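You operate a simulated robot arm through the tools that you are given. There is no shell and no other tool.

Carry out the task below with a simulated robot arm. There is one attempt and no reset: what you move stays moved.

JOB
Prop the core slide on its 30 mm step and wipe the grime off its head.
Fine: pump it past the step, push the prop in, let it down on the prop, then wipe with the yellow rag and put that back. What is to be rubbed or washed off counts as gone when no trace of it is left.

The check looks at the end state, three seconds after you hand in, the way a careful person would. Anything else that was tipped, shoved, dropped, spilled or broken makes it a failure.

ROBOT AND FRAMES
A 7-joint arm with a two-finger parallel gripper, fixed in place. Base frame: the origin is at the foot of the arm, x ahead of it, y to its left, z up. Lengths are in m, angles in degrees, forces in N, time in s.
Its first joint turns from -149.0 to 149.0 degrees. Payload 3.5 kg.
The tool frame sits at the grasp point between the pads (the TCP): z along the fingers, y along the line on which they close. The tips reach 0.023 m beyond it. The gripper opens to 0.094 m. The fingers are 0.038 m wide and 0.01 m thick; the gripper's body (0.054 by 0.096 m) begins 0.039 m behind the TCP.
Orientation is told as [roll, pitch, yaw] about the base's x, y, z axes, in that order, counted from this pose: with the fingers straight down and closing along the base's y, the tool's x points along the base's -x, its y along +y and its z along -z.

CONTROLS
- The arm moves only by the tool play_rows. Its argument "moves" is a list of rows, each an object (a shift or turn left out is 0, a gripper value left out holds the last) with "rot": the turn, a rotation vector about the tool's x, y, z in units of 90 degrees (1.0 is 90 degrees), a list of three; "slide": the shift along the tool's x, y, z in units of 200 mm (1.0 is 200 mm), a list of three; "claw": the opening, from 0 (shut) to 1 (fully open). In form: [{"rot": [ax, ay, az], "slide": [tx, ty, tz], "claw": claw}, ...]. A call has 1 to 20 rows; each row is the pose to reach, as a shift and turn from the pose commanded when the call began, along the tool's axes at that moment. A call with a number of a shift or a turn outside -1 to 1 is refused whole. A row lasts 0.2 s, in which the tool goes at most 0.05 m and 8.6 degrees; a call with a longer step from one row to the next is refused whole, and so is a gripper value outside its range. A pose out of reach is approached as far as the arm can. The call stops where the force on the tool passes 90 N (or 10 N more than at its start, if that is more) or the arm is blocked; 0.2 s more then pass. Each finger travels about 0.153 m/s and halts on what it meets, pressing with about 24 N; the grip force reading is that of the motor and also rises with nothing between the fingers. The clock runs only during rows and for 0.2 s after the last one: add rows that repeat a pose to give the fingers time. It gives the time, the measured TCP pose, the force on the tool (base axes), the opening and the grip force at its end, in the units of the frame above (readings bear some noise), with the torque about the TCP (base axes, N m) and any sound that the robot's microphone picked up.
- Cameras (640 x 400 px; columns grow to the right, rows downward): "scene" is fixed at [0.4016, -0.5001, 1.5248]; the picture's right is [-0.18, -0.98, 0.00], its down [-0.85, 0.15, -0.50] and it looks along [0.50, -0.09, -0.86] (base axes); focal length 214 px, centre (320, 200). "wrist" rides on the gripper at [0.086, 0.016, -0.074] in the tool frame; the picture's right is [-0.18, 0.98, 0.00], its down [-0.58, -0.11, -0.81] and it looks along [-0.79, -0.15, 0.59] (tool axes); focal length 243 px, centre (320, 200). There is no depth. A picture from a camera that has moved, and an enlarged one, comes with that camera's place and axes in the base frame and with its lens.
- snapshot(camera): a new picture of that camera. The clock stands still meanwhile.
- close_up(camera, box): a new picture of the part [left, top, right, bottom] of that camera's present view, enlarged. The clock stands still meanwhile.
- close_job(): hands the job in; it is judged then, once.

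Nothing tells you positions but the pictures and the camera data. Unless the task says otherwise, let go and move clear before handing in.

The tools are called after ">>>" by a JSON object that holds its "api" and its "payload". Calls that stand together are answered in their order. play_rows: Moves the arm, as the interface text tells. Its arguments: {"type":"object","properties":{"moves":{"type":"array","items":{"type":"object","properties":{"rot":{"type":"array","items":{"type":"number"}},"slide":{"type":"array","items":{"type":"number"}},"claw":{"type":"number"}}}}},"required":["moves"]} The other tools are called the same way: snapshot (camera) takes a picture; close_up (camera, box) takes an enlarged picture of a part of a camera's view; close_job () hands the job in.

At the start:

```text
time_s: 0.0
position: [1.0699, -0.2489, 1.1148]
orientation: [0.0, 0.1, 0.0]
contact_force: [0.3, -0.2, 0.3]
moment: [-0.01, 0.02, -0.02]
width: 0.0941
finger_force: 0.0
```

scene: 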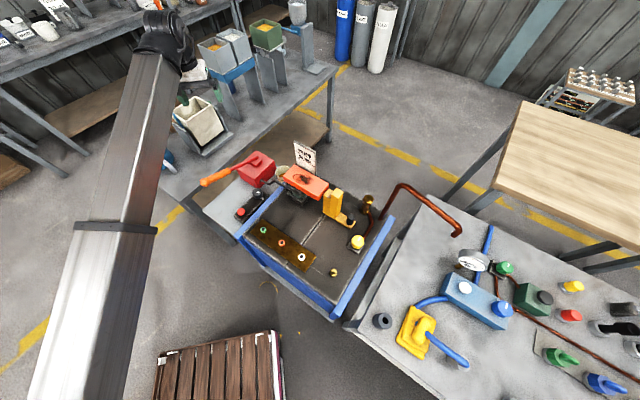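
wrist: 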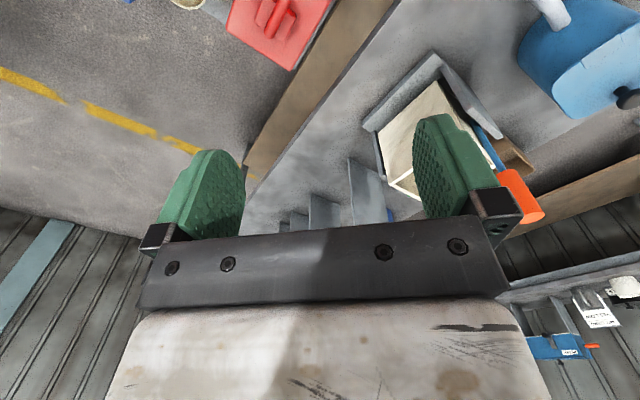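

I see a workshop with a tool cart in the middle (red pump with an orange lever, an orange-topped piece, a yellow prop-like part), and a bench on the right. I'll take enlarged pictures to identify everything before moving.

>>> {"api": "close_up", "payload": {"camera": "scene", "box": [190, 130, 400, 290]}}

>>> {"api": "close_up", "payload": {"camera": "scene", "box": [340, 220, 640, 400]}}

>>> {"api": "close_up", "payload": {"camera": "scene", "box": [260, 130, 370, 230]}}

>>> {"api": "close_up", "payload": {"camera": "scene", "box": [150, 0, 350, 150]}}

```text
2.50 times, centred on (295, 210) of scene
camera zoom: at [0.4016, -0.5001, 1.5248], right [-0.18, -0.98, 0.0], down [-0.85, 0.15, -0.5], along [0.5, -0.09, -0.86], focal length 536 px, centre (382, 175)
```

zoom: 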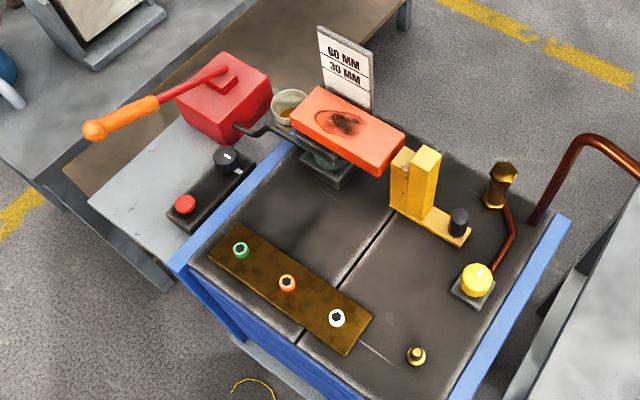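

```text
2.13 times, centred on (490, 310) of scene
camera zoom: at [0.4016, -0.5001, 1.5248], right [-0.18, -0.98, 0.0], down [-0.85, 0.15, -0.5], along [0.5, -0.09, -0.86], focal length 458 px, centre (-43, -35)
```

zoom: 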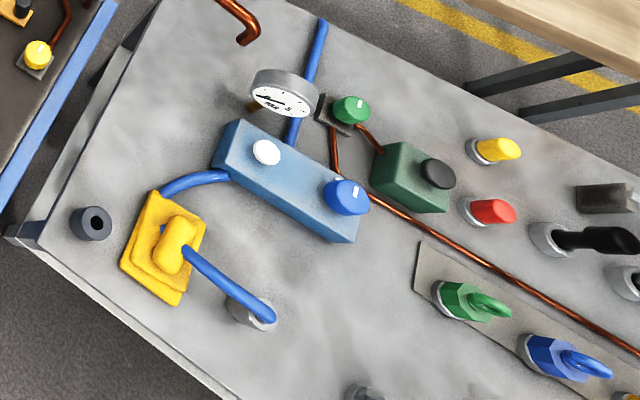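

```text
4.00 times, centred on (315, 180) of scene
camera zoom: at [0.4016, -0.5001, 1.5248], right [-0.18, -0.98, 0.0], down [-0.85, 0.15, -0.5], along [0.5, -0.09, -0.86], focal length 858 px, centre (340, 280)
```

zoom: 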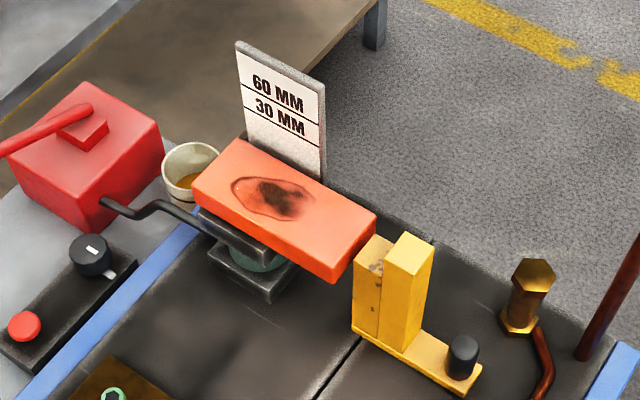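

```text
2.67 times, centred on (250, 75) of scene
camera zoom: at [0.4016, -0.5001, 1.5248], right [-0.18, -0.98, 0.0], down [-0.85, 0.15, -0.5], along [0.5, -0.09, -0.86], focal length 572 px, centre (507, 533)
```

zoom: 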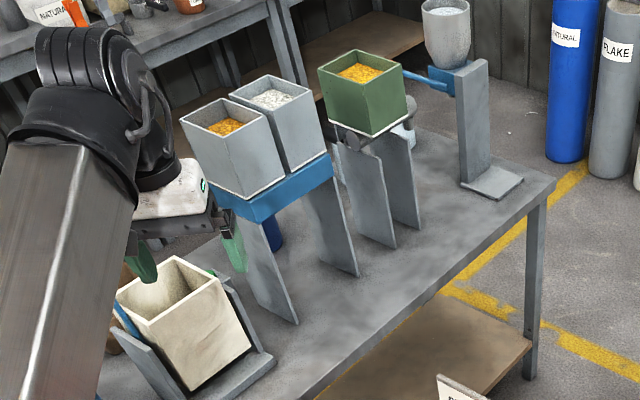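

The orange slide head carries a dark stain. Next to it is the stepped yellow prop with a black knob, and the pump, release dial and red button sit to the left. I need a better look at the yellow things on the right bench and at the pump panel.

>>> {"api": "close_up", "payload": {"camera": "scene", "box": [360, 270, 480, 370]}}

>>> {"api": "close_up", "payload": {"camera": "scene", "box": [195, 145, 285, 225]}}

>>> {"api": "close_up", "payload": {"camera": "scene", "box": [315, 180, 405, 290]}}

>>> {"api": "close_up", "payload": {"camera": "scene", "box": [230, 210, 330, 290]}}

>>> {"api": "close_up", "payload": {"camera": "scene", "box": [430, 220, 530, 300]}}

>>> {"api": "close_up", "payload": {"camera": "scene", "box": [0, 0, 200, 130]}}

```text
4.00 times, centred on (420, 320) of scene
camera zoom: at [0.4016, -0.5001, 1.5248], right [-0.18, -0.98, 0.0], down [-0.85, 0.15, -0.5], along [0.5, -0.09, -0.86], focal length 858 px, centre (-80, -280)
```

zoom: 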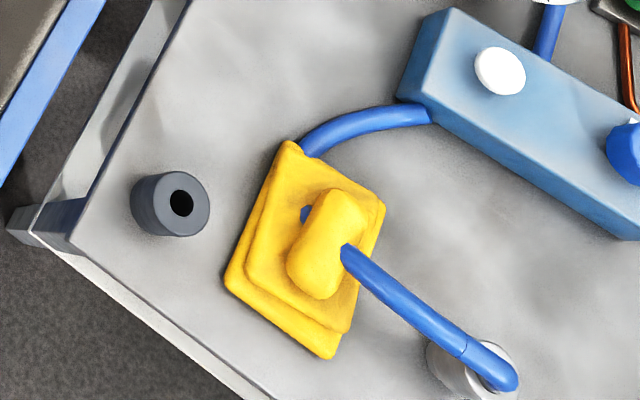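

```text
5.00 times, centred on (240, 185) of scene
camera zoom: at [0.4016, -0.5001, 1.5248], right [-0.18, -0.98, 0.0], down [-0.85, 0.15, -0.5], along [0.5, -0.09, -0.86], focal length 1072 px, centre (720, 275)
```

zoom: 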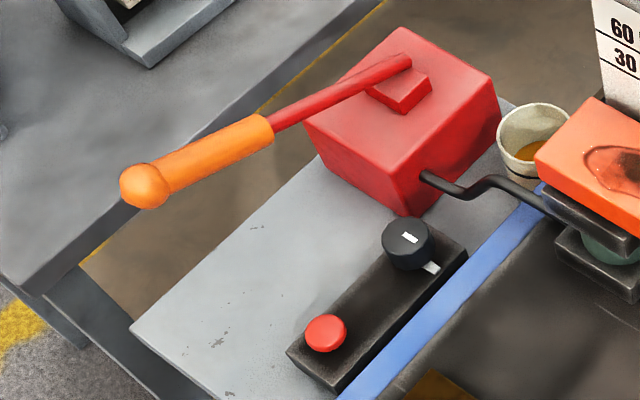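

```text
3.64 times, centred on (360, 235) of scene
camera zoom: at [0.4016, -0.5001, 1.5248], right [-0.18, -0.98, 0.0], down [-0.85, 0.15, -0.5], along [0.5, -0.09, -0.86], focal length 780 px, centre (174, 73)
```

zoom: 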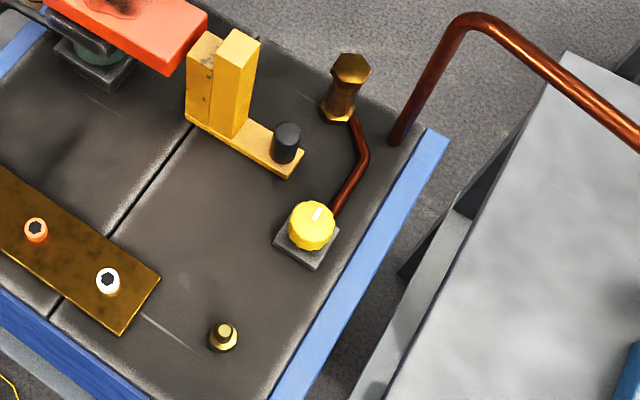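

```text
5.00 times, centred on (280, 250) of scene
camera zoom: at [0.4016, -0.5001, 1.5248], right [-0.18, -0.98, 0.0], down [-0.85, 0.15, -0.5], along [0.5, -0.09, -0.86], focal length 1072 px, centre (520, -50)
```

zoom: 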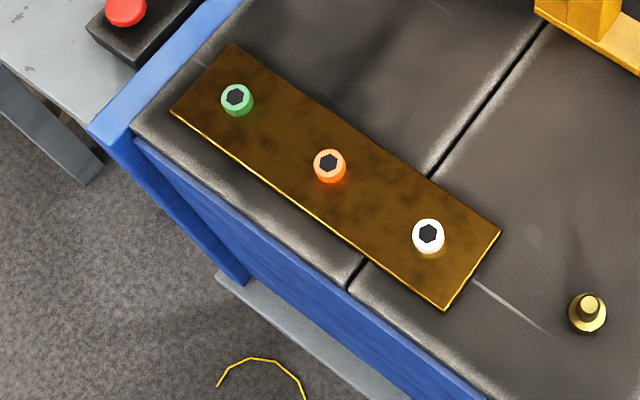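

```text
5.00 times, centred on (480, 260) of scene
camera zoom: at [0.4016, -0.5001, 1.5248], right [-0.18, -0.98, 0.0], down [-0.85, 0.15, -0.5], along [0.5, -0.09, -0.86], focal length 1072 px, centre (-480, -100)
```

zoom: 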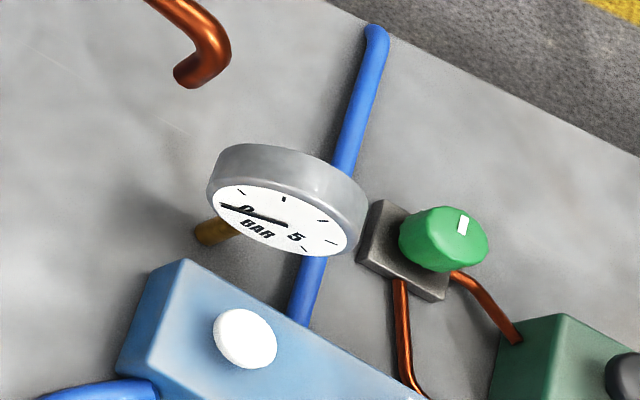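

```text
3.08 times, centred on (100, 65) of scene
camera zoom: at [0.4016, -0.5001, 1.5248], right [-0.18, -0.98, 0.0], down [-0.85, 0.15, -0.5], along [0.5, -0.09, -0.86], focal length 660 px, centre (997, 615)
```

zoom: 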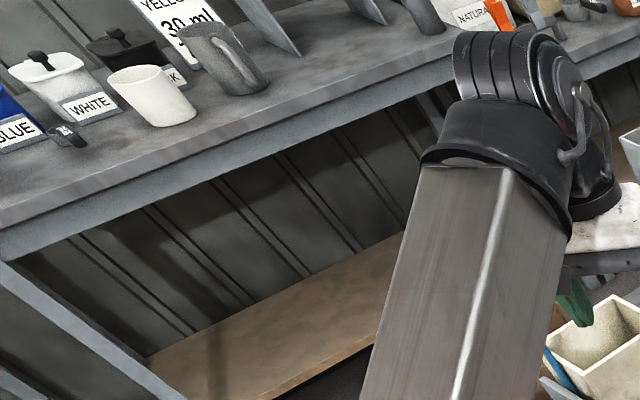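

The arm's camera and the scene camera together put the pump top near (1.10, -0.32, 0.79), so the cart is in front and to the right. I'll pull the tool back towards the base to get a better second view of the cart.

>>> {"api": "play_rows", "payload": {"moves": [{"slide": [0.2, -0.1, 0]}, {"slide": [0.4, -0.2, 0]}, {"slide": [0.6, -0.3, 0]}, {"slide": [0.8, -0.4, 0]}, {"slide": [1.0, -0.5, 0]}]}}

>>> {"api": "snapshot", "payload": {"camera": "wrist"}}

>>> {"api": "snapshot", "payload": {"camera": "scene"}}

```text
time_s: 1.2
position: [0.8685, -0.3497, 1.1153]
orientation: [0.0, -0.2, -0.2]
contact_force: [19.2, 11.7, -28.0]
moment: [-1.95, -0.76, -1.68]
width: 0.0939
finger_force: 0.1
```

```text
taken
camera wrist: at [0.783, -0.3331, 1.1882], right [0.19, 0.98, 0.0], down [0.58, -0.11, 0.81], along [0.79, -0.15, -0.59], focal length 243 px, centre (320, 200)
```

wrist: 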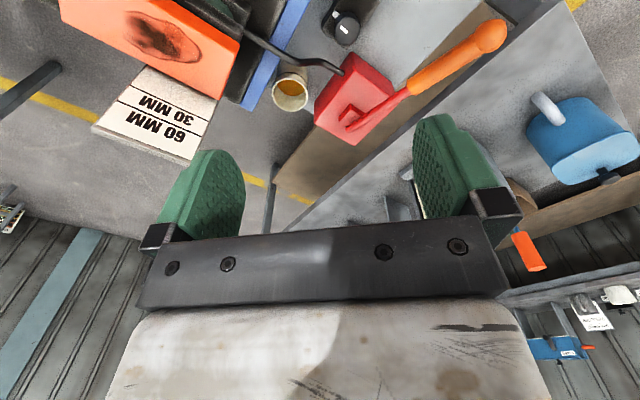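

```text
taken
```

scene: 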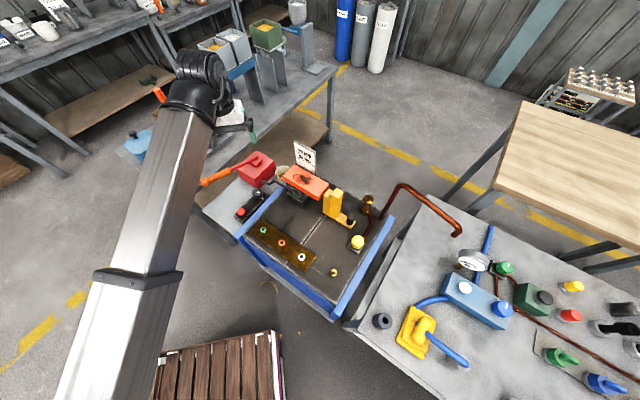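

The readings show a force that may just be from the deceleration. I'll hold still a moment to check, and then keep moving back for a wider view.

>>> {"api": "play_rows", "payload": {"moves": [{"slide": [0, 0, 0]}, {"slide": [0, 0, 0]}]}}

>>> {"api": "play_rows", "payload": {"moves": [{"slide": [0.2, -0.1, 0]}, {"slide": [0.4, -0.2, 0]}, {"slide": [0.6, -0.3, 0]}, {"slide": [0.8, -0.4, 0]}, {"slide": [0.9, -0.5, 0]}, {"slide": [0.9, -0.5, 0]}]}}

>>> {"api": "snapshot", "payload": {"camera": "wrist"}}

>>> {"api": "snapshot", "payload": {"camera": "scene"}}

```text
time_s: 1.8
position: [0.8684, -0.3504, 1.1148]
orientation: [-0.1, -0.2, -0.1]
contact_force: [17.5, 7.8, -38.6]
moment: [-1.93, -2.0, -1.28]
width: 0.094
finger_force: 0.0
```

```text
time_s: 2.3
position: [0.8201, -0.3733, 1.1141]
orientation: [-0.3, -0.9, -0.5]
contact_force: [4.8, -6.8, -14.4]
moment: [0.18, -0.86, 0.39]
width: 0.0942
finger_force: 0.0
stopped in row 2: the force on the tool passed its limit at 96 N (the readings are from after the stop); the commanded pose is now the measured one
```

```text
taken
camera wrist: at [0.7337, -0.3564, 1.1858], right [0.19, 0.98, 0.0], down [0.57, -0.11, 0.82], along [0.8, -0.16, -0.58], focal length 243 px, centre (320, 200)
```

wrist: 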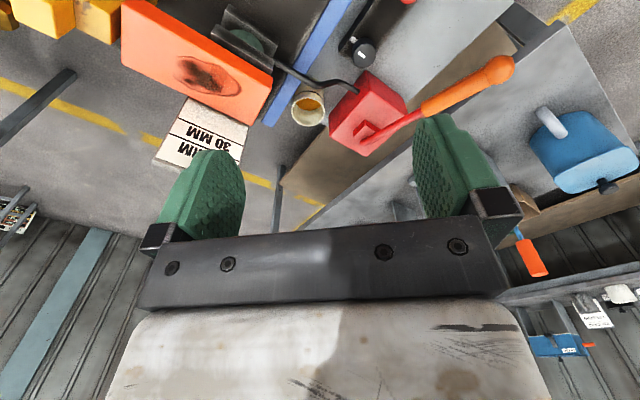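

```text
taken
```

scene: 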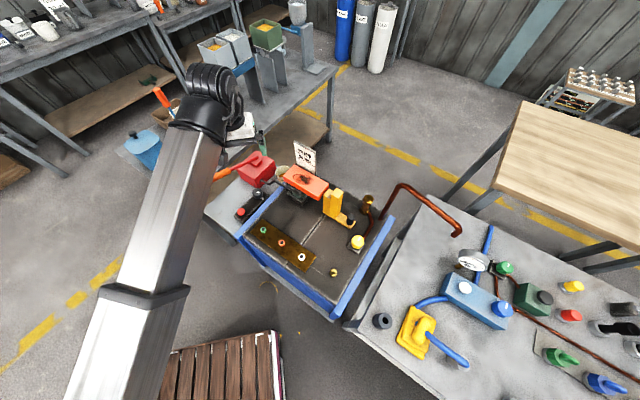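

The tool met a resisting force with nothing visible near the gripper. I'll hold and re-read, and I'll look closely around the hand in the scene camera to see what it might be touching.

>>> {"api": "play_rows", "payload": {"moves": [{"slide": [0, 0, 0]}, {"slide": [0, 0, 0]}, {"slide": [0, 0, 0]}]}}

>>> {"api": "close_up", "payload": {"camera": "scene", "box": [120, 50, 290, 190]}}

```text
time_s: 3.1
position: [0.8189, -0.3743, 1.1133]
orientation: [-0.1, -0.8, -0.4]
contact_force: [9.1, -7.3, -25.5]
moment: [0.03, -1.59, 0.45]
width: 0.094
finger_force: 0.0
```

```text
2.86 times, centred on (205, 120) of scene
camera zoom: at [0.4016, -0.5001, 1.5248], right [-0.18, -0.98, 0.0], down [-0.85, 0.15, -0.5], along [0.5, -0.09, -0.86], focal length 613 px, centre (649, 429)
```

zoom: 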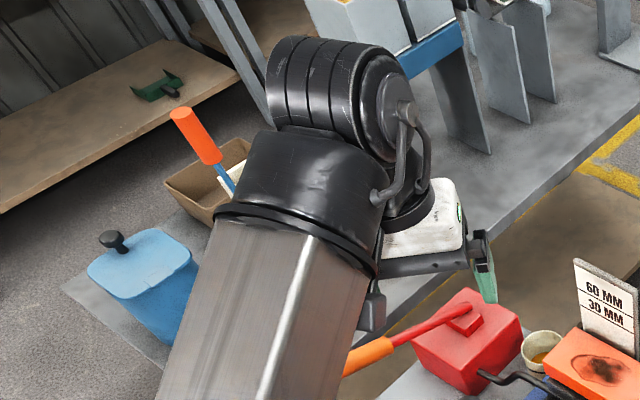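

It looks like the camera housing or gripper touches the arm's own forearm, because the wrist is folded high. I'll go slightly forward and downward to open the fold and see if the force vanishes.

>>> {"api": "play_rows", "payload": {"moves": [{"slide": [-0.15, 0, 0.1]}, {"slide": [-0.25, 0, 0.25]}, {"slide": [-0.25, 0, 0.4]}, {"slide": [-0.25, 0, 0.55]}, {"slide": [-0.25, 0, 0.55]}]}}

>>> {"api": "snapshot", "payload": {"camera": "wrist"}}

```text
time_s: 4.3
position: [0.8729, -0.3713, 1.0046]
orientation: [-0.3, -0.8, -0.6]
contact_force: [0.6, -0.8, -0.2]
moment: [0.0, 0.01, -0.03]
width: 0.094
finger_force: 0.0
```

```text
taken
camera wrist: at [0.7871, -0.3538, 1.0777], right [0.19, 0.98, 0.0], down [0.57, -0.11, 0.81], along [0.8, -0.16, -0.58], focal length 243 px, centre (320, 200)
```

wrist: 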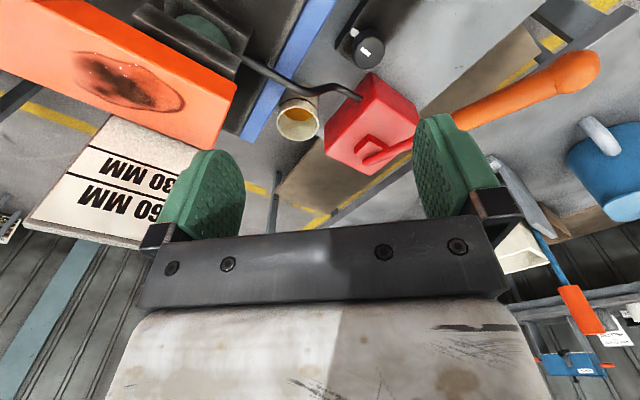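

The force is gone, which confirms it was self-contact. I'll square the tool up and draw back at a lower height to see the prop side of the cart.

>>> {"api": "play_rows", "payload": {"moves": [{"slide": [0.15, -0.05, 0.1], "rot": [-0.0033, 0.0089, -0.0067]}, {"slide": [0.3, -0.1, 0.2], "rot": [-0.0033, 0.0089, -0.0067]}, {"slide": [0.5, -0.15, 0.25], "rot": [-0.0033, 0.0089, -0.0067]}, {"slide": [0.7, -0.2, 0.25], "rot": [-0.0033, 0.0089, -0.0067]}, {"slide": [0.8, -0.3, 0.25], "rot": [-0.0033, 0.0089, -0.0067]}, {"slide": [0.8, -0.3, 0.25], "rot": [-0.0033, 0.0089, -0.0067]}]}}

>>> {"api": "snapshot", "payload": {"camera": "wrist"}}

>>> {"api": "snapshot", "payload": {"camera": "scene"}}

```text
time_s: 5.7
position: [0.7114, -0.4331, 0.9547]
orientation: [0.2, 0.0, 0.2]
contact_force: [0.4, 0.7, 0.1]
moment: [-0.01, 0.01, -0.01]
width: 0.094
finger_force: 0.1
```

```text
taken
camera wrist: at [0.6266, -0.4175, 1.0282], right [0.18, 0.98, 0.0], down [0.58, -0.11, 0.81], along [0.79, -0.15, -0.59], focal length 243 px, centre (320, 200)
```

wrist: 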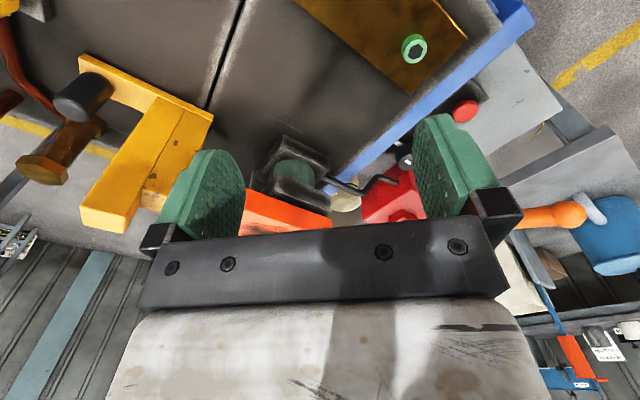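

```text
taken
```

scene: 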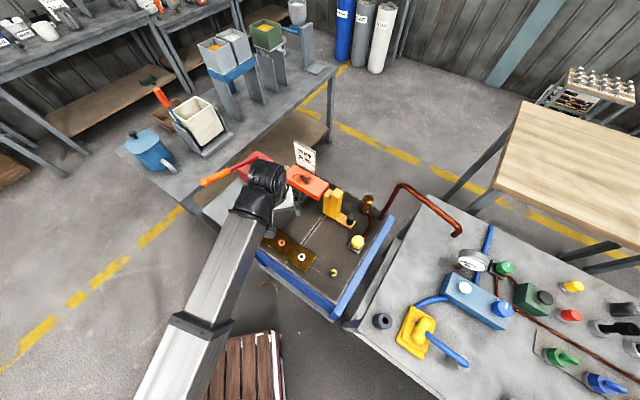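

I now have a good view from behind the cart: the prop's stepped block with its black knob, the slide's jack stem and the orange head. I'll enlarge these parts to triangulate them.

>>> {"api": "close_up", "payload": {"camera": "wrist", "box": [0, 0, 240, 240]}}

>>> {"api": "close_up", "payload": {"camera": "wrist", "box": [220, 100, 460, 250]}}

>>> {"api": "close_up", "payload": {"camera": "wrist", "box": [360, 0, 640, 160]}}

>>> {"api": "close_up", "payload": {"camera": "scene", "box": [270, 130, 420, 290]}}

```text
1.67 times, centred on (120, 120) of wrist
camera zoom: at [0.6266, -0.4175, 1.0282], right [0.18, 0.98, 0.0], down [0.58, -0.11, 0.81], along [0.79, -0.15, -0.59], focal length 404 px, centre (653, 333)
```

zoom: 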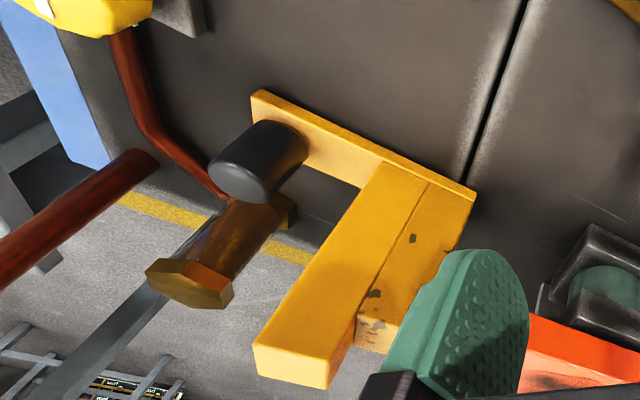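

```text
2.67 times, centred on (340, 175) of wrist
camera zoom: at [0.6266, -0.4175, 1.0282], right [0.18, 0.98, 0.0], down [0.58, -0.11, 0.81], along [0.79, -0.15, -0.59], focal length 647 px, centre (267, 267)
```

zoom: 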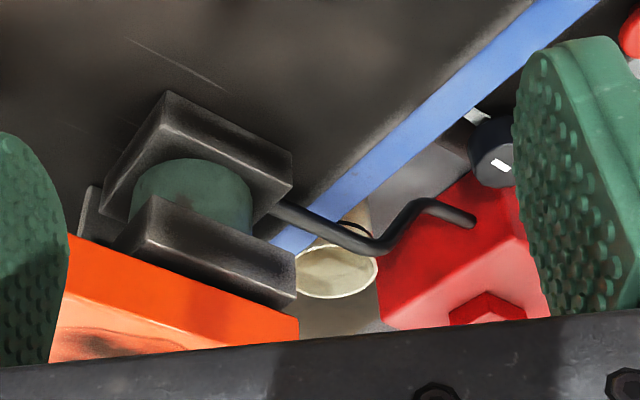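

```text
2.29 times, centred on (500, 80) of wrist
camera zoom: at [0.6266, -0.4175, 1.0282], right [0.18, 0.98, 0.0], down [0.58, -0.11, 0.81], along [0.79, -0.15, -0.59], focal length 555 px, centre (-91, 474)
```

zoom: 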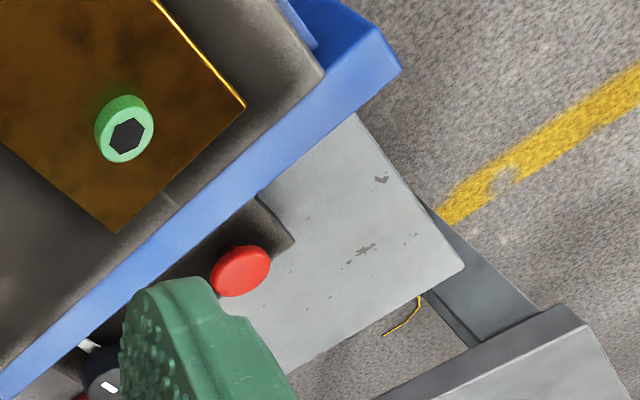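

```text
2.50 times, centred on (345, 210) of scene
camera zoom: at [0.4016, -0.5001, 1.5248], right [-0.18, -0.98, 0.0], down [-0.85, 0.15, -0.5], along [0.5, -0.09, -0.86], focal length 536 px, centre (258, 175)
```

zoom: 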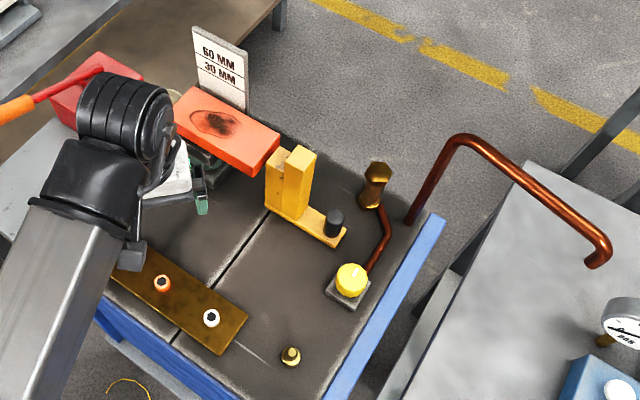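

The head top sits near (0.86, -0.53, 0.89), the prop knob near (0.71, -0.67, 0.83) and the lever ball near (0.93, -0.16, 0.87). Next I want a close look at the dial and button panel beside the pump, so I'll move the camera toward it.

>>> {"api": "play_rows", "payload": {"moves": [{"slide": [0.0, 0.2, 0.0]}, {"slide": [0.0, 0.4, 0.0]}, {"slide": [0.1, 0.6, 0.0]}, {"slide": [0.2, 0.8, 0.0]}, {"slide": [0.3, 1.0, 0.0]}, {"slide": [0.4, 1.0, 0.0]}, {"slide": [0.4, 1.0, 0.0]}]}}

>>> {"api": "snapshot", "payload": {"camera": "wrist"}}

```text
time_s: 7.3
position: [0.6303, -0.2324, 0.9519]
orientation: [0.1, 0.1, 0.1]
contact_force: [-0.4, -0.3, 0.6]
moment: [0.0, 0.0, 0.01]
width: 0.0938
finger_force: 0.0
```

```text
taken
camera wrist: at [0.545, -0.2167, 1.0249], right [0.18, 0.98, 0.0], down [0.58, -0.11, 0.81], along [0.79, -0.15, -0.59], focal length 243 px, centre (320, 200)
```

wrist: 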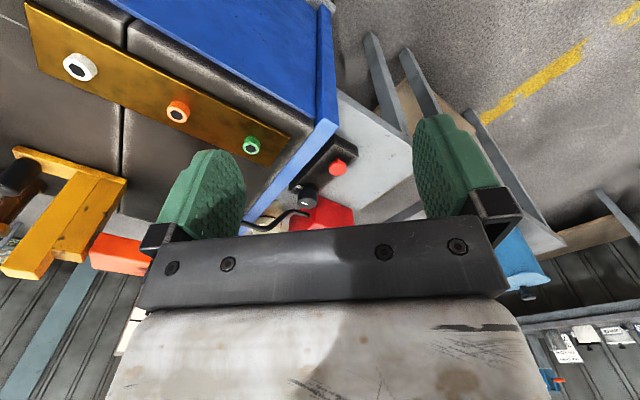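

>>> {"api": "close_up", "payload": {"camera": "wrist", "box": [240, 120, 400, 240]}}

>>> {"api": "close_up", "payload": {"camera": "wrist", "box": [0, 120, 240, 280]}}

>>> {"api": "close_up", "payload": {"camera": "scene", "box": [210, 140, 340, 230]}}

```text
3.33 times, centred on (320, 180) of wrist
camera zoom: at [0.545, -0.2167, 1.0249], right [0.18, 0.98, 0.0], down [0.58, -0.11, 0.81], along [0.79, -0.15, -0.59], focal length 809 px, centre (320, 267)
```

zoom: 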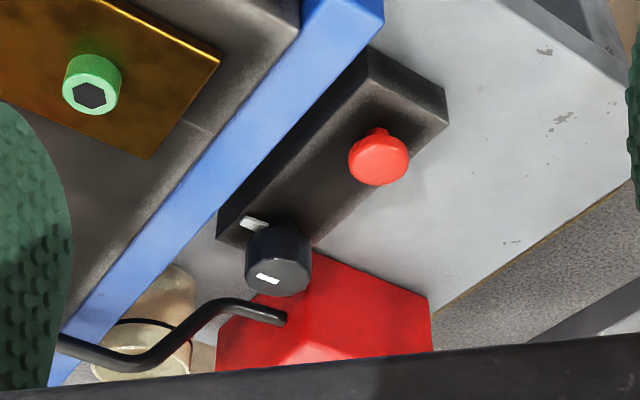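

```text
2.50 times, centred on (120, 200) of wrist
camera zoom: at [0.545, -0.2167, 1.0249], right [0.18, 0.98, 0.0], down [0.58, -0.11, 0.81], along [0.79, -0.15, -0.59], focal length 606 px, centre (820, 200)
```

zoom: 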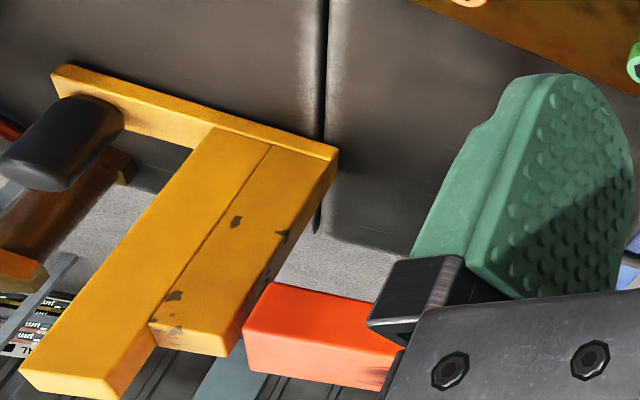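

```text
4.44 times, centred on (275, 185) of scene
camera zoom: at [0.4016, -0.5001, 1.5248], right [-0.18, -0.98, 0.0], down [-0.85, 0.15, -0.5], along [0.5, -0.09, -0.86], focal length 953 px, centre (520, 267)
```

zoom: 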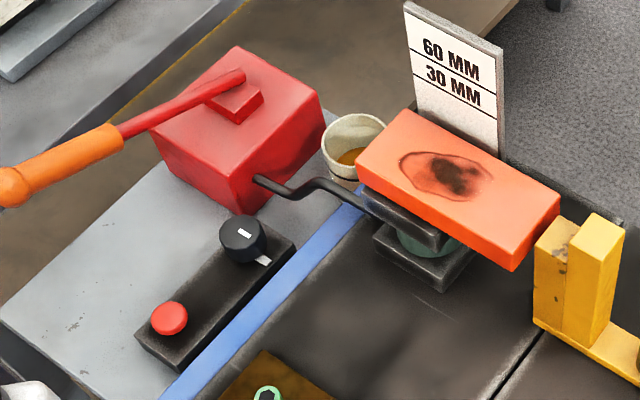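

The panel has a dial with an index mark near (0.956, -0.319, 0.72) and a red button near (0.88, -0.24, 0.705). The rag with its knob-like bunch is over on the right bench, so I'll turn the arm toward it and look closely.

>>> {"api": "play_rows", "payload": {"moves": [{"slide": [0.133, -0.166, 0], "rot": [0, 0, 0.074]}, {"slide": [0.266, -0.333, 0], "rot": [0, 0, 0.148]}, {"slide": [0.4, -0.5, 0], "rot": [0, 0, 0.222]}, {"slide": [0.533, -0.666, 0], "rot": [0, 0, 0.296]}, {"slide": [0.666, -0.833, 0], "rot": [0, 0, 0.37]}, {"slide": [0.8, -1.0, 0], "rot": [0, 0, 0.444]}, {"slide": [0.8, -1.0, 0], "rot": [0, 0, 0.444]}]}}

>>> {"api": "snapshot", "payload": {"camera": "wrist"}}

```text
time_s: 8.9
position: [0.4719, -0.4313, 0.9556]
orientation: [0.0, 0.2, -40.0]
contact_force: [-0.4, -0.1, -0.1]
moment: [0.02, -0.05, 0.0]
width: 0.0941
finger_force: 0.0
```

```text
taken
camera wrist: at [0.4172, -0.3629, 1.0287], right [0.77, 0.63, 0.0], down [0.38, -0.46, 0.81], along [0.51, -0.62, -0.59], focal length 243 px, centre (320, 200)
```

wrist: 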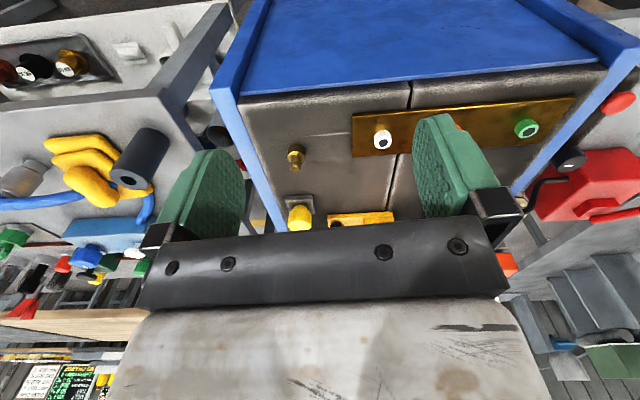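

>>> {"api": "close_up", "payload": {"camera": "wrist", "box": [0, 110, 220, 290]}}

>>> {"api": "close_up", "payload": {"camera": "wrist", "box": [0, 20, 220, 150]}}

```text
2.22 times, centred on (110, 200) of wrist
camera zoom: at [0.4172, -0.3629, 1.0287], right [0.77, 0.63, 0.0], down [0.38, -0.46, 0.81], along [0.51, -0.62, -0.59], focal length 539 px, centre (787, 200)
```

zoom: 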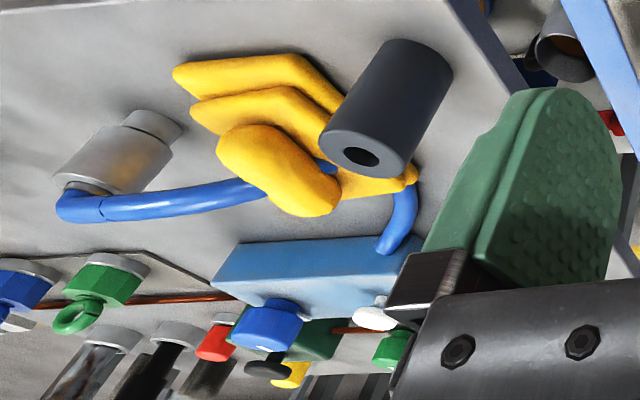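

```text
2.91 times, centred on (110, 85) of wrist
camera zoom: at [0.4172, -0.3629, 1.0287], right [0.77, 0.63, 0.0], down [0.38, -0.46, 0.81], along [0.51, -0.62, -0.59], focal length 706 px, centre (931, 534)
```

zoom: 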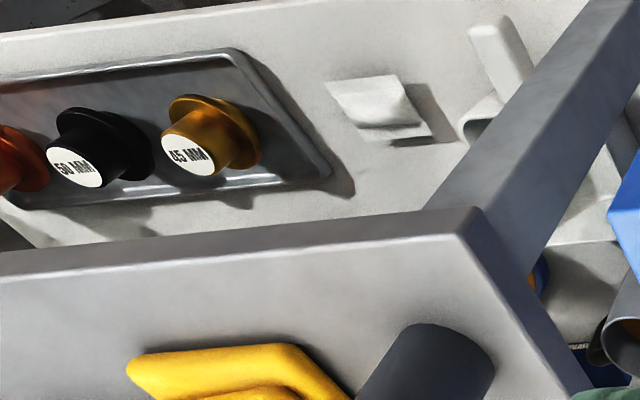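

The rag's bunch triangulates to about (0.336, -0.785, 0.805), and a blue hose runs at the bunch. I need to know how hose and rag are related, so I'll move the camera closer.

>>> {"api": "play_rows", "payload": {"moves": [{"slide": [0.06, -0.2, -0.05], "rot": [0, 0, 0.06]}, {"slide": [0.12, -0.4, -0.1], "rot": [0, 0, 0.12]}, {"slide": [0.18, -0.6, -0.15], "rot": [0, 0, 0.18]}, {"slide": [0.24, -0.8, -0.2], "rot": [0, 0, 0.24]}, {"slide": [0.3, -1.0, -0.2], "rot": [0, 0, 0.3]}, {"slide": [0.3, -1.0, -0.2], "rot": [0, 0, 0.3]}]}}

>>> {"api": "snapshot", "payload": {"camera": "wrist"}}

>>> {"api": "close_up", "payload": {"camera": "wrist", "box": [200, 40, 460, 230]}}

```text
time_s: 10.3
position: [0.2967, -0.5489, 0.9972]
orientation: [0.0, 0.1, -66.9]
contact_force: [-0.1, 0.2, -0.5]
moment: [-0.04, -0.03, -0.04]
width: 0.0939
finger_force: 0.1
```

```text
taken
camera wrist: at [0.2786, -0.4628, 1.0706], right [0.98, 0.22, 0.0], down [0.13, -0.58, 0.8], along [0.17, -0.79, -0.59], focal length 243 px, centre (320, 200)
```

wrist: 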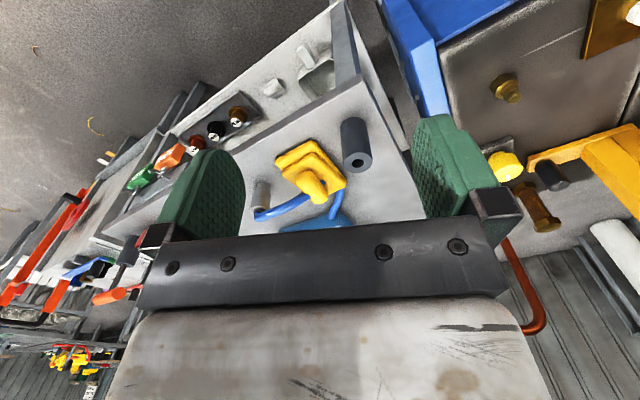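

```text
2.11 times, centred on (330, 135) of wrist
camera zoom: at [0.2786, -0.4628, 1.0706], right [0.98, 0.22, 0.0], down [0.13, -0.58, 0.8], along [0.17, -0.79, -0.59], focal length 511 px, centre (299, 337)
```

zoom: 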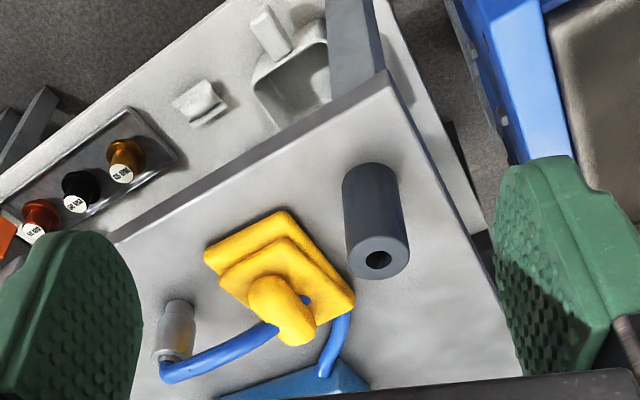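

>>> {"api": "close_up", "payload": {"camera": "wrist", "box": [0, 180, 180, 400]}}

>>> {"api": "close_up", "payload": {"camera": "scene", "box": [440, 50, 640, 240]}}

>>> {"api": "snapshot", "payload": {"camera": "scene"}}

>>> {"api": "close_up", "payload": {"camera": "scene", "box": [110, 80, 270, 230]}}

```text
1.82 times, centred on (90, 290) of wrist
camera zoom: at [0.2786, -0.4628, 1.0706], right [0.98, 0.22, 0.0], down [0.13, -0.58, 0.8], along [0.17, -0.79, -0.59], focal length 441 px, centre (738, 36)
```

zoom: 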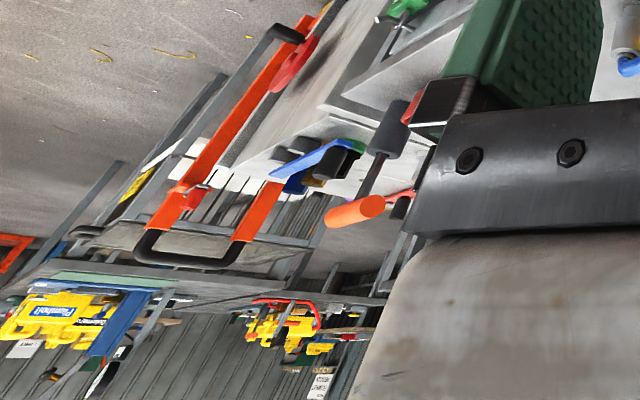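

```text
2.11 times, centred on (540, 145) of scene
camera zoom: at [0.4016, -0.5001, 1.5248], right [-0.18, -0.98, 0.0], down [-0.85, 0.15, -0.5], along [0.5, -0.09, -0.86], focal length 452 px, centre (-143, 316)
```

zoom: 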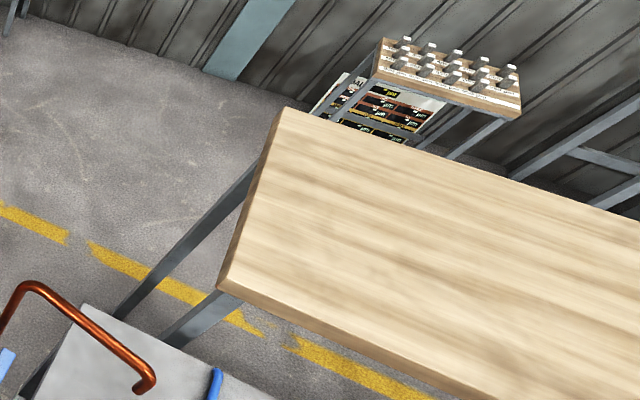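

```text
taken
```

scene: 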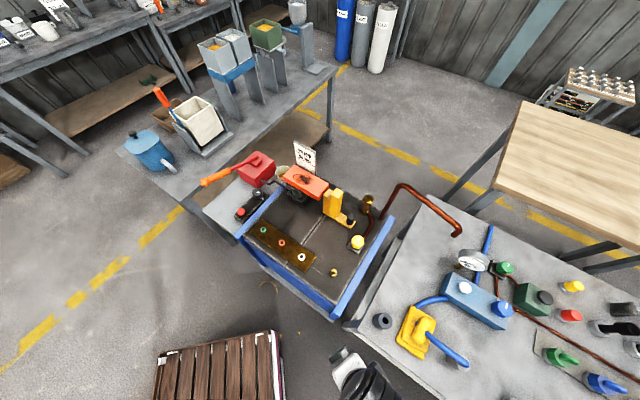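

```text
2.67 times, centred on (190, 155) of scene
camera zoom: at [0.4016, -0.5001, 1.5248], right [-0.18, -0.98, 0.0], down [-0.85, 0.15, -0.5], along [0.5, -0.09, -0.86], focal length 572 px, centre (667, 320)
```

zoom: 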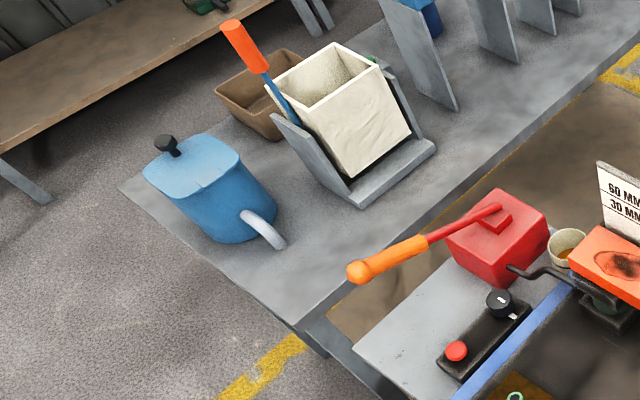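

Only one yellow rag is in sight, the one on the right bench, and its bunch can be grasped. Pumping comes first, so I'll swing back left around the base to get a second view of the pump lever.

>>> {"api": "play_rows", "payload": {"moves": [{"slide": [0.034, 0.2, 0.02], "rot": [0, 0, -0.06]}, {"slide": [0.068, 0.4, 0.04], "rot": [0, 0, -0.12]}, {"slide": [0.102, 0.6, 0.06], "rot": [0, 0, -0.18]}, {"slide": [0.136, 0.8, 0.08], "rot": [0, 0, -0.24]}, {"slide": [0.17, 1.0, 0.1], "rot": [0, 0, -0.3]}]}}

>>> {"api": "play_rows", "payload": {"moves": [{"slide": [0, 0.2, 0], "rot": [0, 0, -0.05]}, {"slide": [0, 0.4, 0], "rot": [0, 0, -0.1]}, {"slide": [0, 0.6, 0], "rot": [0, 0, -0.15]}, {"slide": [0, 0.8, 0], "rot": [0, 0, -0.2]}, {"slide": [0, 1.0, 0], "rot": [0, 0, -0.25]}]}}

>>> {"api": "play_rows", "payload": {"moves": [{"slide": [-0.02, 0.2, 0]}, {"slide": [-0.04, 0.4, 0]}, {"slide": [-0.06, 0.6, 0]}, {"slide": [-0.08, 0.8, 0]}, {"slide": [-0.1, 1.0, 0]}]}}

>>> {"api": "play_rows", "payload": {"moves": [{"slide": [0, 0.2, 0]}, {"slide": [0, 0.4, 0]}, {"slide": [0, 0.6, 0]}, {"slide": [0, 0.8, 0]}, {"slide": [0, 1.0, 0]}, {"slide": [0, 1.0, 0]}]}}

>>> {"api": "snapshot", "payload": {"camera": "wrist"}}

```text
time_s: 11.5
position: [0.4685, -0.4376, 0.9721]
orientation: [0.1, 0.1, -39.9]
contact_force: [0.5, 0.6, 0.2]
moment: [-0.02, -0.02, -0.02]
width: 0.094
finger_force: 0.0
```

```text
time_s: 12.7
position: [0.596, -0.2839, 0.9743]
orientation: [0.1, 0.0, -17.3]
contact_force: [0.3, 0.3, -0.3]
moment: [0.02, 0.02, -0.01]
width: 0.094
finger_force: 0.0
```

```text
time_s: 13.9
position: [0.675, -0.1006, 0.9719]
orientation: [0.1, 0.1, -17.5]
contact_force: [0.0, 1.0, -0.5]
moment: [-0.03, 0.0, -0.02]
width: 0.094
finger_force: 0.1
```

```text
time_s: 15.3
position: [0.7354, 0.0901, 0.9727]
orientation: [0.1, 0.1, -17.4]
contact_force: [-0.9, 0.3, 0.3]
moment: [0.02, -0.01, -0.01]
width: 0.0941
finger_force: 0.1
```

```text
taken
camera wrist: at [0.6593, 0.132, 1.0453], right [0.47, 0.88, 0.0], down [0.52, -0.28, 0.81], along [0.71, -0.38, -0.59], focal length 243 px, centre (320, 200)
```

wrist: 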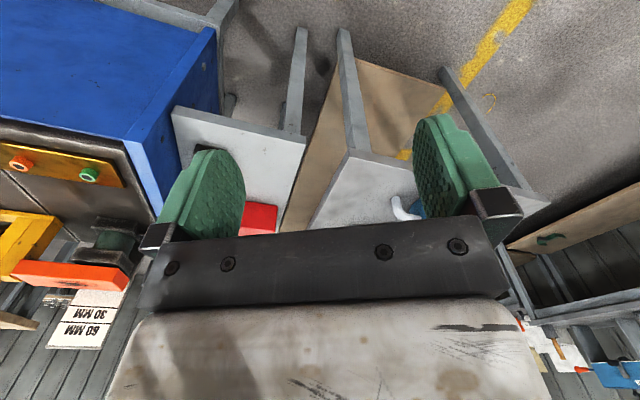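

The lever is hidden behind the gripper from here. I'll turn further and move in so it shows between the fingers.

>>> {"api": "play_rows", "payload": {"moves": [{"slide": [-0.14, -0.125, -0.02], "rot": [0, 0, 0.05]}, {"slide": [-0.28, -0.25, -0.04], "rot": [0, 0, 0.1]}, {"slide": [-0.42, -0.375, -0.06], "rot": [0, 0, 0.15]}, {"slide": [-0.56, -0.5, -0.08], "rot": [0, 0, 0.2]}, {"slide": [-0.69, -0.62, -0.085], "rot": [0, 0, 0.251]}, {"slide": [-0.69, -0.62, -0.085], "rot": [0, 0, 0.251]}]}}

>>> {"api": "snapshot", "payload": {"camera": "wrist"}}

```text
time_s: 16.7
position: [0.8259, -0.0696, 0.992]
orientation: [0.1, 0.1, -40.0]
contact_force: [0.2, -0.3, -0.2]
moment: [-0.01, -0.02, -0.01]
width: 0.0937
finger_force: 0.1
```

```text
taken
camera wrist: at [0.7711, -0.0011, 1.0653], right [0.77, 0.63, 0.0], down [0.38, -0.46, 0.81], along [0.51, -0.62, -0.59], focal length 243 px, centre (320, 200)
```

wrist: 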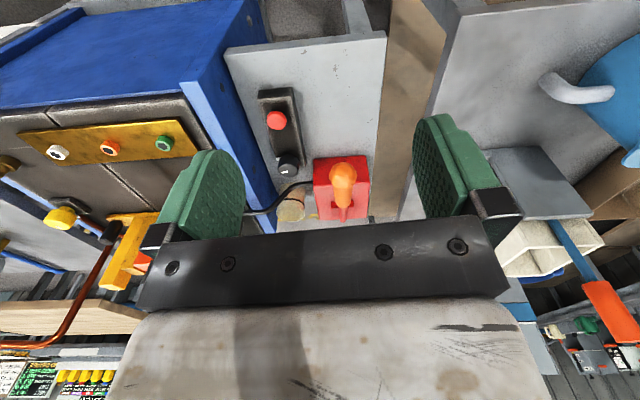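

>>> {"api": "close_up", "payload": {"camera": "wrist", "box": [240, 70, 420, 240]}}

>>> {"api": "close_up", "payload": {"camera": "scene", "box": [185, 140, 285, 220]}}

```text
2.35 times, centred on (330, 155) of wrist
camera zoom: at [0.7711, -0.0011, 1.0653], right [0.77, 0.63, 0.0], down [0.38, -0.46, 0.81], along [0.51, -0.62, -0.59], focal length 571 px, centre (296, 306)
```

zoom: 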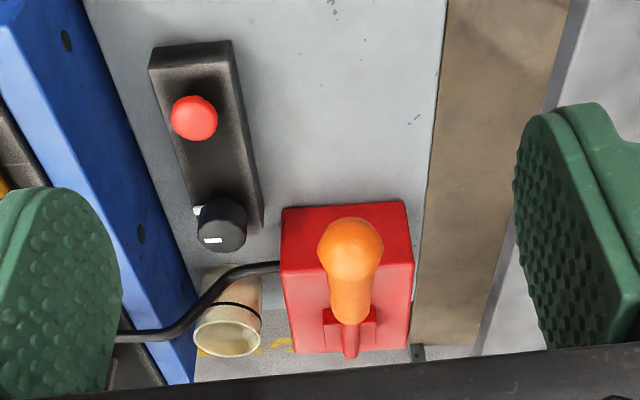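

```text
5.00 times, centred on (235, 180) of scene
camera zoom: at [0.4016, -0.5001, 1.5248], right [-0.18, -0.98, 0.0], down [-0.85, 0.15, -0.5], along [0.5, -0.09, -0.86], focal length 1072 px, centre (745, 300)
```

zoom: 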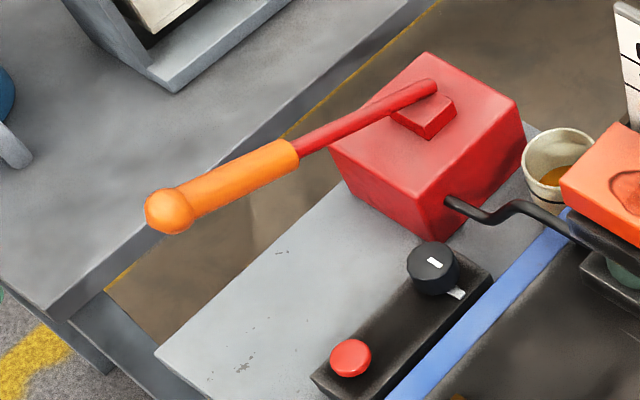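

The lever is now well located: ball at (0.939, -0.158, 0.862), inner end at (1.119, -0.336, 0.769), rising about 20 degrees. I'll hover over the orange grip just inside the ball with the fingers open across it.

>>> {"api": "play_rows", "payload": {"moves": [{"slide": [-0.17, 0.003, 0.04], "rot": [0, 0, 0.0111]}, {"slide": [-0.34, 0.006, 0.08], "rot": [0, 0, 0.0222]}, {"slide": [-0.51, 0.009, 0.12], "rot": [0, 0, 0.0333]}, {"slide": [-0.68, 0.012, 0.16], "rot": [0, 0, 0.0444]}, {"slide": [-0.843, 0.015, 0.21], "rot": [0, 0, 0.0556]}, {"slide": [-0.843, 0.015, 0.21], "rot": [0, 0, 0.0556]}]}}

>>> {"api": "snapshot", "payload": {"camera": "wrist"}}

>>> {"api": "close_up", "payload": {"camera": "scene", "box": [170, 110, 310, 220]}}

```text
time_s: 18.1
position: [0.9583, -0.1754, 0.948]
orientation: [0.1, 0.1, -45.0]
contact_force: [-0.9, -0.2, 0.7]
moment: [0.01, -0.01, -0.01]
width: 0.0941
finger_force: 0.1
```

```text
taken
camera wrist: at [0.9107, -0.1029, 1.0212], right [0.83, 0.56, 0.0], down [0.33, -0.49, 0.81], along [0.46, -0.66, -0.59], focal length 243 px, centre (320, 200)
```

wrist: 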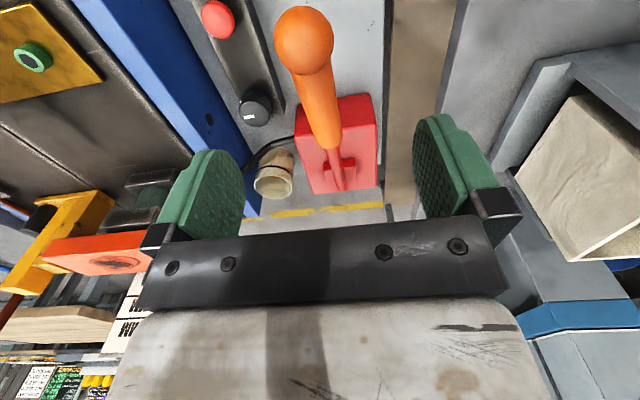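

```text
3.64 times, centred on (240, 165) of scene
camera zoom: at [0.4016, -0.5001, 1.5248], right [-0.18, -0.98, 0.0], down [-0.85, 0.15, -0.5], along [0.5, -0.09, -0.86], focal length 780 px, centre (611, 327)
```

zoom: 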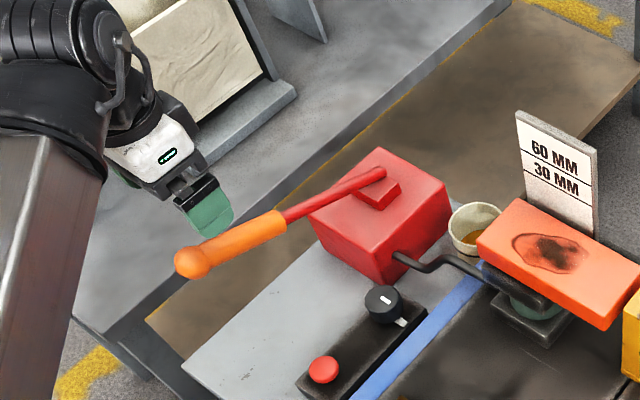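

The handle sits centred between the fingers. I'll shift 12 mm inward along the lever so the pads clear the ball, descend around the grip, and then close.

>>> {"api": "play_rows", "payload": {"moves": [{"slide": [-0.06, 0, 0.1]}, {"slide": [-0.06, 0, 0.22]}, {"slide": [-0.06, 0, 0.34]}, {"slide": [-0.06, 0, 0.44]}, {"slide": [-0.06, 0, 0.495]}, {"slide": [-0.06, 0, 0.495]}]}}

>>> {"api": "snapshot", "payload": {"camera": "wrist"}}

>>> {"api": "close_up", "payload": {"camera": "scene", "box": [170, 110, 310, 220]}}

```text
time_s: 19.5
position: [0.9671, -0.1841, 0.849]
orientation: [0.1, 0.1, -45.0]
contact_force: [0.0, 0.3, -0.3]
moment: [0.0, 0.02, 0.0]
width: 0.0938
finger_force: 0.1
```

```text
taken
camera wrist: at [0.9192, -0.1118, 0.9231], right [0.83, 0.56, 0.0], down [0.33, -0.49, 0.81], along [0.46, -0.66, -0.59], focal length 243 px, centre (320, 200)
```

wrist: 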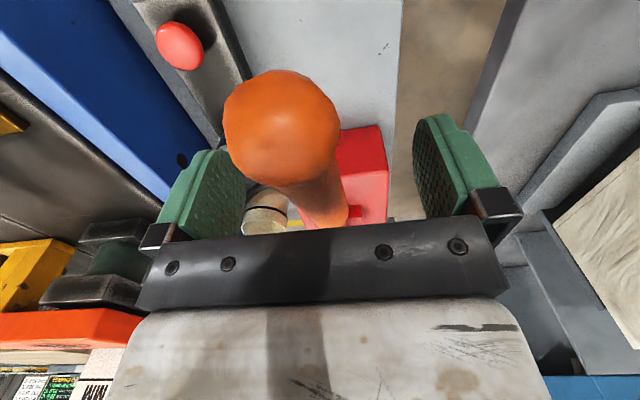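

```text
3.64 times, centred on (240, 165) of scene
camera zoom: at [0.4016, -0.5001, 1.5248], right [-0.18, -0.98, 0.0], down [-0.85, 0.15, -0.5], along [0.5, -0.09, -0.86], focal length 780 px, centre (611, 327)
```

zoom: 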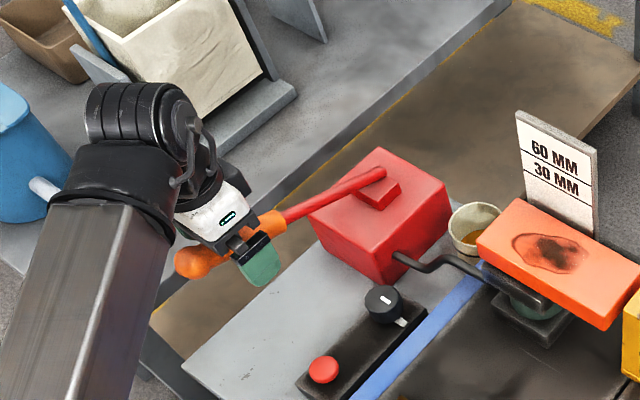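

>>> {"api": "play_rows", "payload": {"moves": [{"slide": [0, -0.015, 0], "claw": 1.0}, {"slide": [0, -0.015, 0], "claw": 0.6}, {"slide": [0, -0.015, 0], "claw": 0.3}, {"slide": [0, -0.015, 0], "claw": 0.1}, {"slide": [0, -0.015, 0], "claw": 0.1}]}}

>>> {"api": "snapshot", "payload": {"camera": "wrist"}}

```text
time_s: 20.7
position: [0.9647, -0.1863, 0.8491]
orientation: [-0.1, 0.2, -45.1]
contact_force: [-15.5, -12.1, -3.1]
moment: [-0.03, 0.08, 0.07]
width: 0.0274
finger_force: 44.9
```

```text
taken
camera wrist: at [0.9163, -0.114, 0.9232], right [0.83, 0.56, 0.0], down [0.34, -0.49, 0.81], along [0.45, -0.67, -0.59], focal length 243 px, centre (320, 200)
```

wrist: 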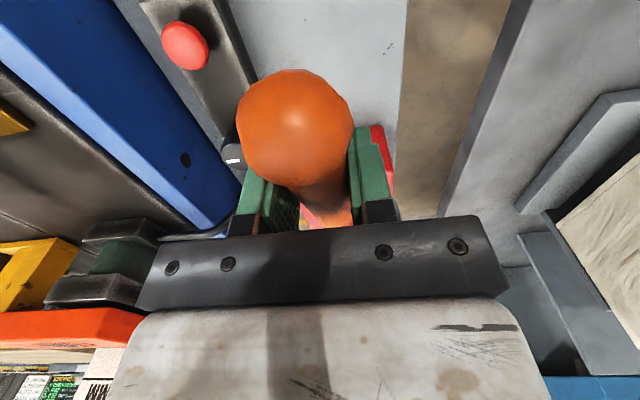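

The handle is held at 27 mm width, with a slight sideways load, so I'll shift 3 mm to relieve that. Then I'll press the lever gently downward along its arc to feel the resistance.

>>> {"api": "play_rows", "payload": {"moves": [{"slide": [0, -0.015, 0]}, {"slide": [0.016, -0.015, 0.049]}, {"slide": [0.032, -0.015, 0.098]}, {"slide": [0.043, -0.015, 0.148]}, {"slide": [0.054, -0.015, 0.198]}, {"slide": [0.054, -0.015, 0.198]}]}}

>>> {"api": "close_up", "payload": {"camera": "scene", "box": [170, 110, 310, 220]}}

```text
time_s: 22.1
position: [0.9571, -0.1791, 0.8118]
orientation: [0.3, 0.0, -44.9]
contact_force: [15.1, 8.5, 8.6]
moment: [-0.98, -0.9, -0.38]
width: 0.0277
finger_force: 45.3
```

```text
3.64 times, centred on (240, 165) of scene
camera zoom: at [0.4016, -0.5001, 1.5248], right [-0.18, -0.98, 0.0], down [-0.85, 0.15, -0.5], along [0.5, -0.09, -0.86], focal length 780 px, centre (611, 327)
```

zoom: 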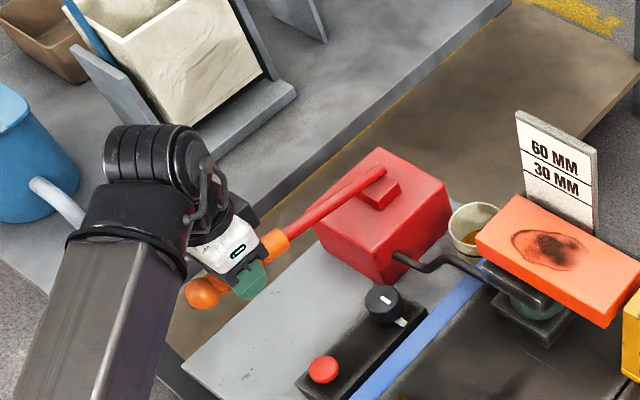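

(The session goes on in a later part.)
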